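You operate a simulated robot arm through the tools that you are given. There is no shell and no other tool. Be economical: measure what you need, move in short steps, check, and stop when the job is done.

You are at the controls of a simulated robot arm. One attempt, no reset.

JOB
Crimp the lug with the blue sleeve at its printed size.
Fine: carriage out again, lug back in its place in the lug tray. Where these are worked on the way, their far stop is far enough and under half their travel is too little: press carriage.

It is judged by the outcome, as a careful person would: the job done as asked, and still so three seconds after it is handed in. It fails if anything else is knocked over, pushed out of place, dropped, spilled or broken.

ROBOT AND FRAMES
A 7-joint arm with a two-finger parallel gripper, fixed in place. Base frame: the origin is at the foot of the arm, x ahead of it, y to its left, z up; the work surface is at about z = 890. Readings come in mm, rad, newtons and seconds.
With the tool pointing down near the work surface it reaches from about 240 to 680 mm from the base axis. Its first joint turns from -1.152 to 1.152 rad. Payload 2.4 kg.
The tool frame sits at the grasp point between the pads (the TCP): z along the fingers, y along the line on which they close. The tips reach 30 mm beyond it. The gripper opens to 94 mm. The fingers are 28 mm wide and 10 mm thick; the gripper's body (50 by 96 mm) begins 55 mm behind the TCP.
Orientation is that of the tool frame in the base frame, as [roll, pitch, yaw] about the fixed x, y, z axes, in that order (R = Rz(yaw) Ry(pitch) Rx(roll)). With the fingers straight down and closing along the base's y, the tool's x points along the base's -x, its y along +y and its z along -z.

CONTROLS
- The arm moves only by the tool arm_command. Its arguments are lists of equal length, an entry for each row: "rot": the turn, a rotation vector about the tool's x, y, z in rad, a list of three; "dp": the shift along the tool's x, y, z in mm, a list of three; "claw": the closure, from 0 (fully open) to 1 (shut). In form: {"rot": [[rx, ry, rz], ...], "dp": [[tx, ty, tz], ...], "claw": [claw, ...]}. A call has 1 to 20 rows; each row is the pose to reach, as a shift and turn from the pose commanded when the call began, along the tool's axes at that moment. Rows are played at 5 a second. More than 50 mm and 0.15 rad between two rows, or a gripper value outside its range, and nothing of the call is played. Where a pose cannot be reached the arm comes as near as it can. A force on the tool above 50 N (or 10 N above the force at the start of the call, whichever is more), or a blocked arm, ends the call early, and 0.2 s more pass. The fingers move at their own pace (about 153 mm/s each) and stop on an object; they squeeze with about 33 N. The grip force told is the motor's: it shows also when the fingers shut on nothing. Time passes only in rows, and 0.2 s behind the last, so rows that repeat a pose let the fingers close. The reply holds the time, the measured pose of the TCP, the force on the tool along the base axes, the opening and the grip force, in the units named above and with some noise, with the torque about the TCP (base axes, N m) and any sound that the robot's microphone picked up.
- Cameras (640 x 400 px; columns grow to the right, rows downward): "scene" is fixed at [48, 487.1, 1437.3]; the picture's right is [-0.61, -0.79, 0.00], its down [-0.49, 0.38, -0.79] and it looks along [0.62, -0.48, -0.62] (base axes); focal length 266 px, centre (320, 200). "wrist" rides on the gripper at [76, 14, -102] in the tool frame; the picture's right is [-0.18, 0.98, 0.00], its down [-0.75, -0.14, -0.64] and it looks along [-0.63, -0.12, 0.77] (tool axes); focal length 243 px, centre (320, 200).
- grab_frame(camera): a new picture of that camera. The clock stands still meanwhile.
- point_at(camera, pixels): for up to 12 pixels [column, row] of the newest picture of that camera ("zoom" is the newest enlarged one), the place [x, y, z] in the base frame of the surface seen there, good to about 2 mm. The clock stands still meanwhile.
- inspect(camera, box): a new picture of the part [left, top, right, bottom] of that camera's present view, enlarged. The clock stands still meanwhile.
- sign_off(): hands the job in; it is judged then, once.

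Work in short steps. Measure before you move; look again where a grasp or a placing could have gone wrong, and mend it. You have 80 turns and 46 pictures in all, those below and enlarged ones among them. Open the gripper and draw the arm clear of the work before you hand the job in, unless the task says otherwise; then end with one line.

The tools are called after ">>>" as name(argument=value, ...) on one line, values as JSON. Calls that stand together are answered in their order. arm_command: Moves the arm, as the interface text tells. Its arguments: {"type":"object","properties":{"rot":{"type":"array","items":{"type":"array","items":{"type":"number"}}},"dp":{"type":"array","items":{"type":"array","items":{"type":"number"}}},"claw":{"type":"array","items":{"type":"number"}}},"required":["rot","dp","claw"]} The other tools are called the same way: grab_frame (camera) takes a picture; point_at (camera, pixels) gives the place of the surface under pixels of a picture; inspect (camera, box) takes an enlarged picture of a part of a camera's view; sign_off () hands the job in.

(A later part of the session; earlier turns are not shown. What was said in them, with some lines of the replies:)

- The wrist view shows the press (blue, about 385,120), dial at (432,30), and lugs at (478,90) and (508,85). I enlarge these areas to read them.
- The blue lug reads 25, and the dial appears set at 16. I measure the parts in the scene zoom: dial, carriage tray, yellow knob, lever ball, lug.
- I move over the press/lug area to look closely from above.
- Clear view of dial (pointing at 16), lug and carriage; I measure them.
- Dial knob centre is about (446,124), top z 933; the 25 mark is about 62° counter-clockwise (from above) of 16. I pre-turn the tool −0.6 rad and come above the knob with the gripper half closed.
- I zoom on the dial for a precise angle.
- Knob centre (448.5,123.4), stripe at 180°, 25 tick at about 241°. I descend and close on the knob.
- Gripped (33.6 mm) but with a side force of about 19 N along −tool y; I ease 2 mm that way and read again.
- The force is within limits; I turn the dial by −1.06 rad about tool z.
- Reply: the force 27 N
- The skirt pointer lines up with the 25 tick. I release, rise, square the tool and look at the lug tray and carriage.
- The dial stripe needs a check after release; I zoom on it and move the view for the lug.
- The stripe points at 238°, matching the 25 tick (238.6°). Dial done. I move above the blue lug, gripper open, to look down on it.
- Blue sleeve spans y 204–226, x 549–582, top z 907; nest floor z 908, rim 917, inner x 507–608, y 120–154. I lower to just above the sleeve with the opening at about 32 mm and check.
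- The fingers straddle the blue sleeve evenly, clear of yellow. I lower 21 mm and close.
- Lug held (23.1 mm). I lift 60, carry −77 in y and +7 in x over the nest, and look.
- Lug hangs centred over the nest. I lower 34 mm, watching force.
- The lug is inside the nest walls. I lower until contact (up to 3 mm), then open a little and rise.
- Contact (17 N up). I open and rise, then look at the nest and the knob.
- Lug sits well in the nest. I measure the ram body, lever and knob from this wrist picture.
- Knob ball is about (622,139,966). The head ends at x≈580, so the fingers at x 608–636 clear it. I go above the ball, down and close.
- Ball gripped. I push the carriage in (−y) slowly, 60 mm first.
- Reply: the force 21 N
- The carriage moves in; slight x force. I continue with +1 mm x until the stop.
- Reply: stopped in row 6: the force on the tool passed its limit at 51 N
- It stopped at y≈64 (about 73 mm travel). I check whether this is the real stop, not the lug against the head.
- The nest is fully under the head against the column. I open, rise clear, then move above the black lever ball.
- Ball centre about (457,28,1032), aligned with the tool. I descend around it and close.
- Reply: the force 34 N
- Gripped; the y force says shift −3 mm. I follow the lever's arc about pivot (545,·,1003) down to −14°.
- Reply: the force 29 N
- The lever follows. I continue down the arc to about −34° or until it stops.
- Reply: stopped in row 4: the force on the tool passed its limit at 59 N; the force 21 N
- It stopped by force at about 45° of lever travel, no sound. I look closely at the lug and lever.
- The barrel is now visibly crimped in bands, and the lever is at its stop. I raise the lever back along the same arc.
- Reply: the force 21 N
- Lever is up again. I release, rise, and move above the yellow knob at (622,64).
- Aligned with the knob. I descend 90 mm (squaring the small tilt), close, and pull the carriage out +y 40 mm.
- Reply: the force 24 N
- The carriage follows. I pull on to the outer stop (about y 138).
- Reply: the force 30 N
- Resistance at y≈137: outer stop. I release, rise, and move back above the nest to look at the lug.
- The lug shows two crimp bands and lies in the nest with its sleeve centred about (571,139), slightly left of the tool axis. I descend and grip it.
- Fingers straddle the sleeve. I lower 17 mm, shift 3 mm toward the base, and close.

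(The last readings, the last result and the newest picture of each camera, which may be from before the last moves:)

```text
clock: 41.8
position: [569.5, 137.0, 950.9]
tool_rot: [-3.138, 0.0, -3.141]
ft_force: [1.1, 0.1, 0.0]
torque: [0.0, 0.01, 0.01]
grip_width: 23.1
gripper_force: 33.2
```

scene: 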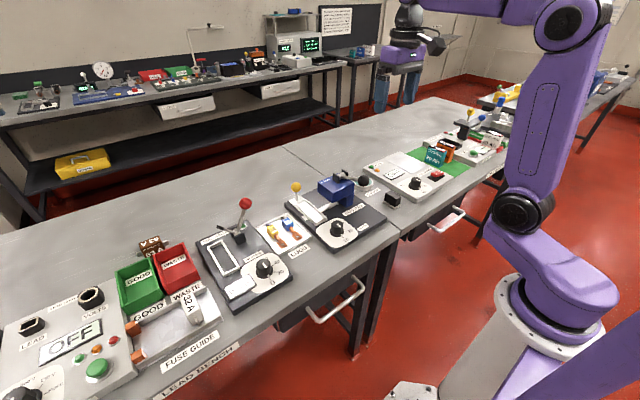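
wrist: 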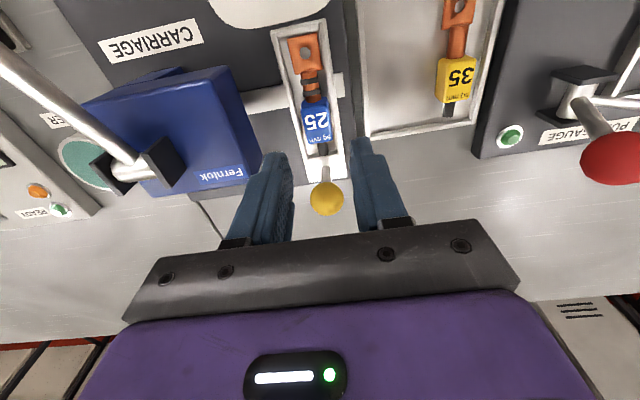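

Gripped. I lift 35 mm and carry it +77 y, −7 x, over its tray place.

>>> arm_command(rot=[[0, 0, 0], [0, 0, 0], [0, 0, 0], [0, 0, 0], [0, 0, 0], [0, 0, 0]], dp=[[0, 0, -18], [0, 0, -35], [2, 25, -35], [5, 50, -35], [7, 77, -35], [7, 77, -35]], claw=[0.9, 0.9, 0.9, 0.9, 0.9, 0.9])

>>> inspect(camera="wrist", box=[200, 20, 440, 220])

```text
clock: 43.2
position: [564.6, 217.5, 986.4]
tool_rot: [-3.14, 0.0, -3.141]
ft_force: [1.1, -0.5, -0.3]
torque: [-0.04, 0.01, 0.04]
grip_width: 23.1
gripper_force: 33.0
```

```text
2.00 times, centred on (320, 120) of wrist
```

zoom: 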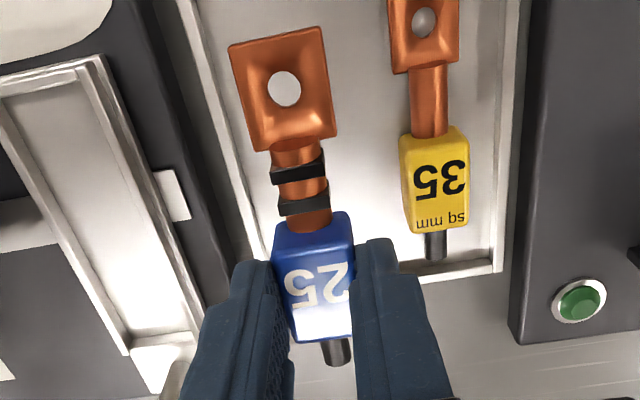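

Lower 50 mm, then check position against the tray walls.

>>> arm_command(rot=[[0, 0, 0], [0, 0, 0], [0, 0, 0], [0, 0, 0]], dp=[[0, 0, 20], [0, 0, 40], [0, 0, 50], [0, 0, 50]], claw=[0.9, 0.9, 0.9, 0.9])

>>> inspect(camera="wrist", box=[200, 20, 440, 220])

```text
clock: 44.2
position: [563.0, 217.3, 936.3]
tool_rot: [-3.14, 0.0, -3.139]
ft_force: [0.6, -0.1, -0.5]
torque: [0.01, -0.01, 0.01]
grip_width: 23.1
gripper_force: 33.4
```

```text
2.00 times, centred on (320, 120) of wrist
```

zoom: 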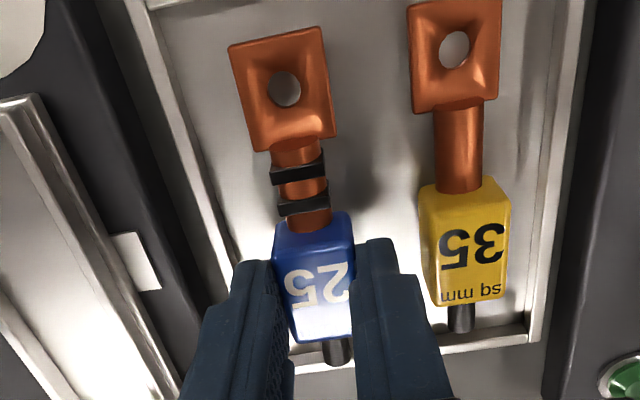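

>>> point_at(camera="zoom", pixels=[[338, 345], [338, 360], [280, 45], [285, 88], [300, 150], [460, 330], [205, 230], [440, 345], [312, 215]])

```text
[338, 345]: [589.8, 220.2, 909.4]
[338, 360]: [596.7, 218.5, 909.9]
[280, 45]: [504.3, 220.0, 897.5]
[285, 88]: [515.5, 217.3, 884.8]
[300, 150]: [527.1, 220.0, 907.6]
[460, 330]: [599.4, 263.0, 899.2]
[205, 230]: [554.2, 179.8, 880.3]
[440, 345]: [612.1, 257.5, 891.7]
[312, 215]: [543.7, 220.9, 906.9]
```

x matches the original (ring 504, tail 597), but y is about 4 mm too far left. I shift −3.5 mm in y and lower to contact.

>>> arm_command(rot=[[0, 0, 0], [0, 0, 0], [0, 0, 0], [0, 0, 0]], dp=[[0, -3.5, 0], [0, -3.5, 6], [0, -3.5, 10], [0, -3.5, 11]], claw=[0.9, 0.9, 0.9, 0.9])

```text
clock: 45.2
position: [563.5, 212.6, 926.0]
tool_rot: [-3.138, 0.0, -3.139]
ft_force: [0.1, 0.2, 0.3]
torque: [0.04, 0.07, 0.01]
grip_width: 23.1
gripper_force: 33.0
```

No contact yet; 1.5 mm steps down.

>>> arm_command(rot=[[0, 0, 0], [0, 0, 0], [0, 0, 0]], dp=[[0, 0, 1], [0, 0, 1.7], [0, 0, 1.7]], claw=[0.9, 0.9, 0.9])

```text
clock: 46.0
position: [563.3, 212.6, 925.9]
tool_rot: [-3.139, 0.001, -3.138]
ft_force: [-1.0, 0.4, 18.8]
torque: [0.04, 0.67, -0.04]
grip_width: 23.1
gripper_force: 33.4
```

Contact (19 N). I open to about 31 mm, rise, and look.

>>> arm_command(rot=[[0, 0, 0], [0, 0, 0], [0, 0, 0], [0, 0, 0], [0, 0, 0], [0, 0, 0]], dp=[[0, 0, -1.5], [0, 0, -1.5], [0, 0, -20], [0, 0, -60], [20, 0, -105], [50, -10, -140]], claw=[0.68, 0.68, 0.66, 0.6, 0.6, 0.6])

>>> grab_frame(camera="wrist")

>>> inspect(camera="scene", box=[240, 150, 400, 260])

```text
clock: 47.4
position: [513.0, 206.0, 1065.3]
tool_rot: [-3.137, -0.002, -3.14]
ft_force: [0.1, -0.1, 0.9]
torque: [0.06, 0.0, 0.0]
grip_width: 37.6
gripper_force: 0.0
```

```text
11 pictures are left
```

wrist: 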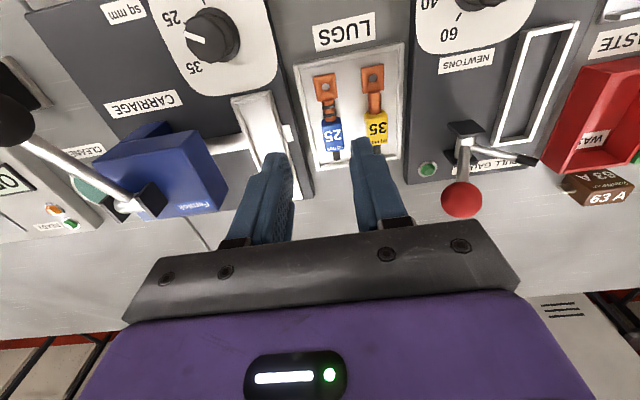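

```text
3.64 times, centred on (320, 205) of scene
```

zoom: 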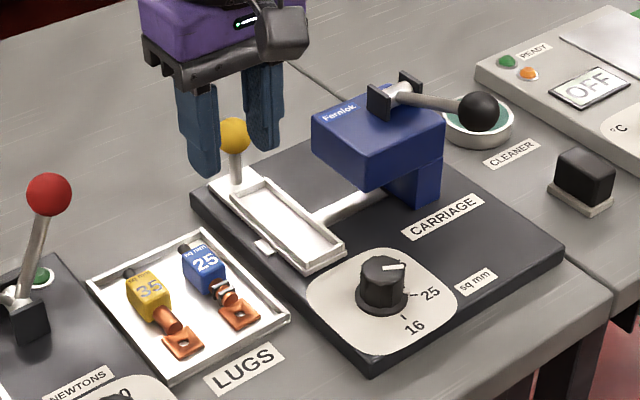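

Lug is back in its place (same pixels as at the start), the carriage is out, and the lever is up. I draw the arm up clear with the gripper open.

>>> arm_command(rot=[[0, 0, 0], [0, 0, 0], [0, 0, 0], [0, 0, 0], [0, 0, 0]], dp=[[15, -20, -40], [30, -50, -80], [45, -80, -120], [55, -110, -155], [55, -110, -155]], claw=[0, 0, 0, 0, 0])

>>> grab_frame(camera="scene")

```text
refused: row 2 steps farther than a row can; nothing moved
```

```text
9 pictures are left
```

scene: 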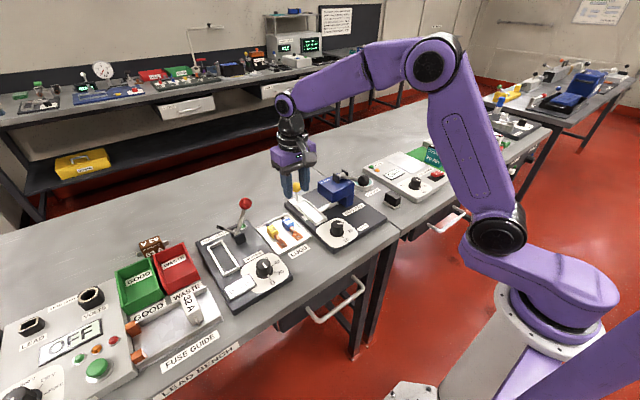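

The rows were too long; I repeat with smaller steps.

>>> arm_command(rot=[[0, 0, 0], [0, 0, 0], [0, 0, 0], [0, 0, 0], [0, 0, 0]], dp=[[10, 0, -40], [20, -10, -80], [30, -25, -115], [40, -40, -145], [40, -40, -145]], claw=[0, 0, 0, 0, 0])

>>> grab_frame(camera="wrist")

```text
clock: 48.6
position: [472.8, 168.1, 1206.9]
tool_rot: [-3.138, 0.0, -3.139]
ft_force: [0.1, 0.0, 0.9]
torque: [0.02, 0.03, 0.03]
grip_width: 93.8
gripper_force: 0.0
```

```text
8 pictures are left
```

wrist: 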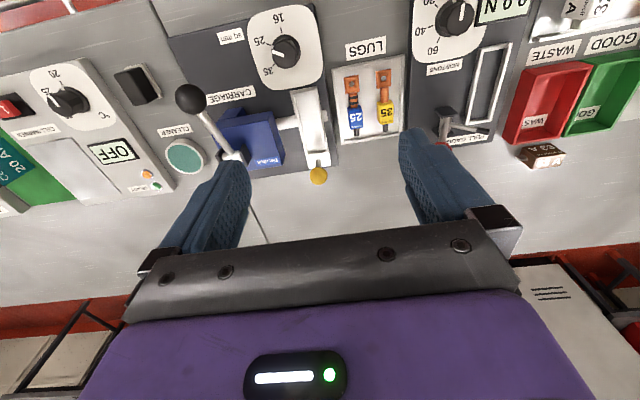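

Everything is in place: lug in its tray with crimp bands at (353,90), carriage out, lever up, arm clear. I hand in.

>>> sign_off()

```text
The job is handed in.
```

The blue lug is crimped at its printed size, 25 sq mm, and is back in its place in the lug tray, with the carriage out, the lever up and the arm clear.
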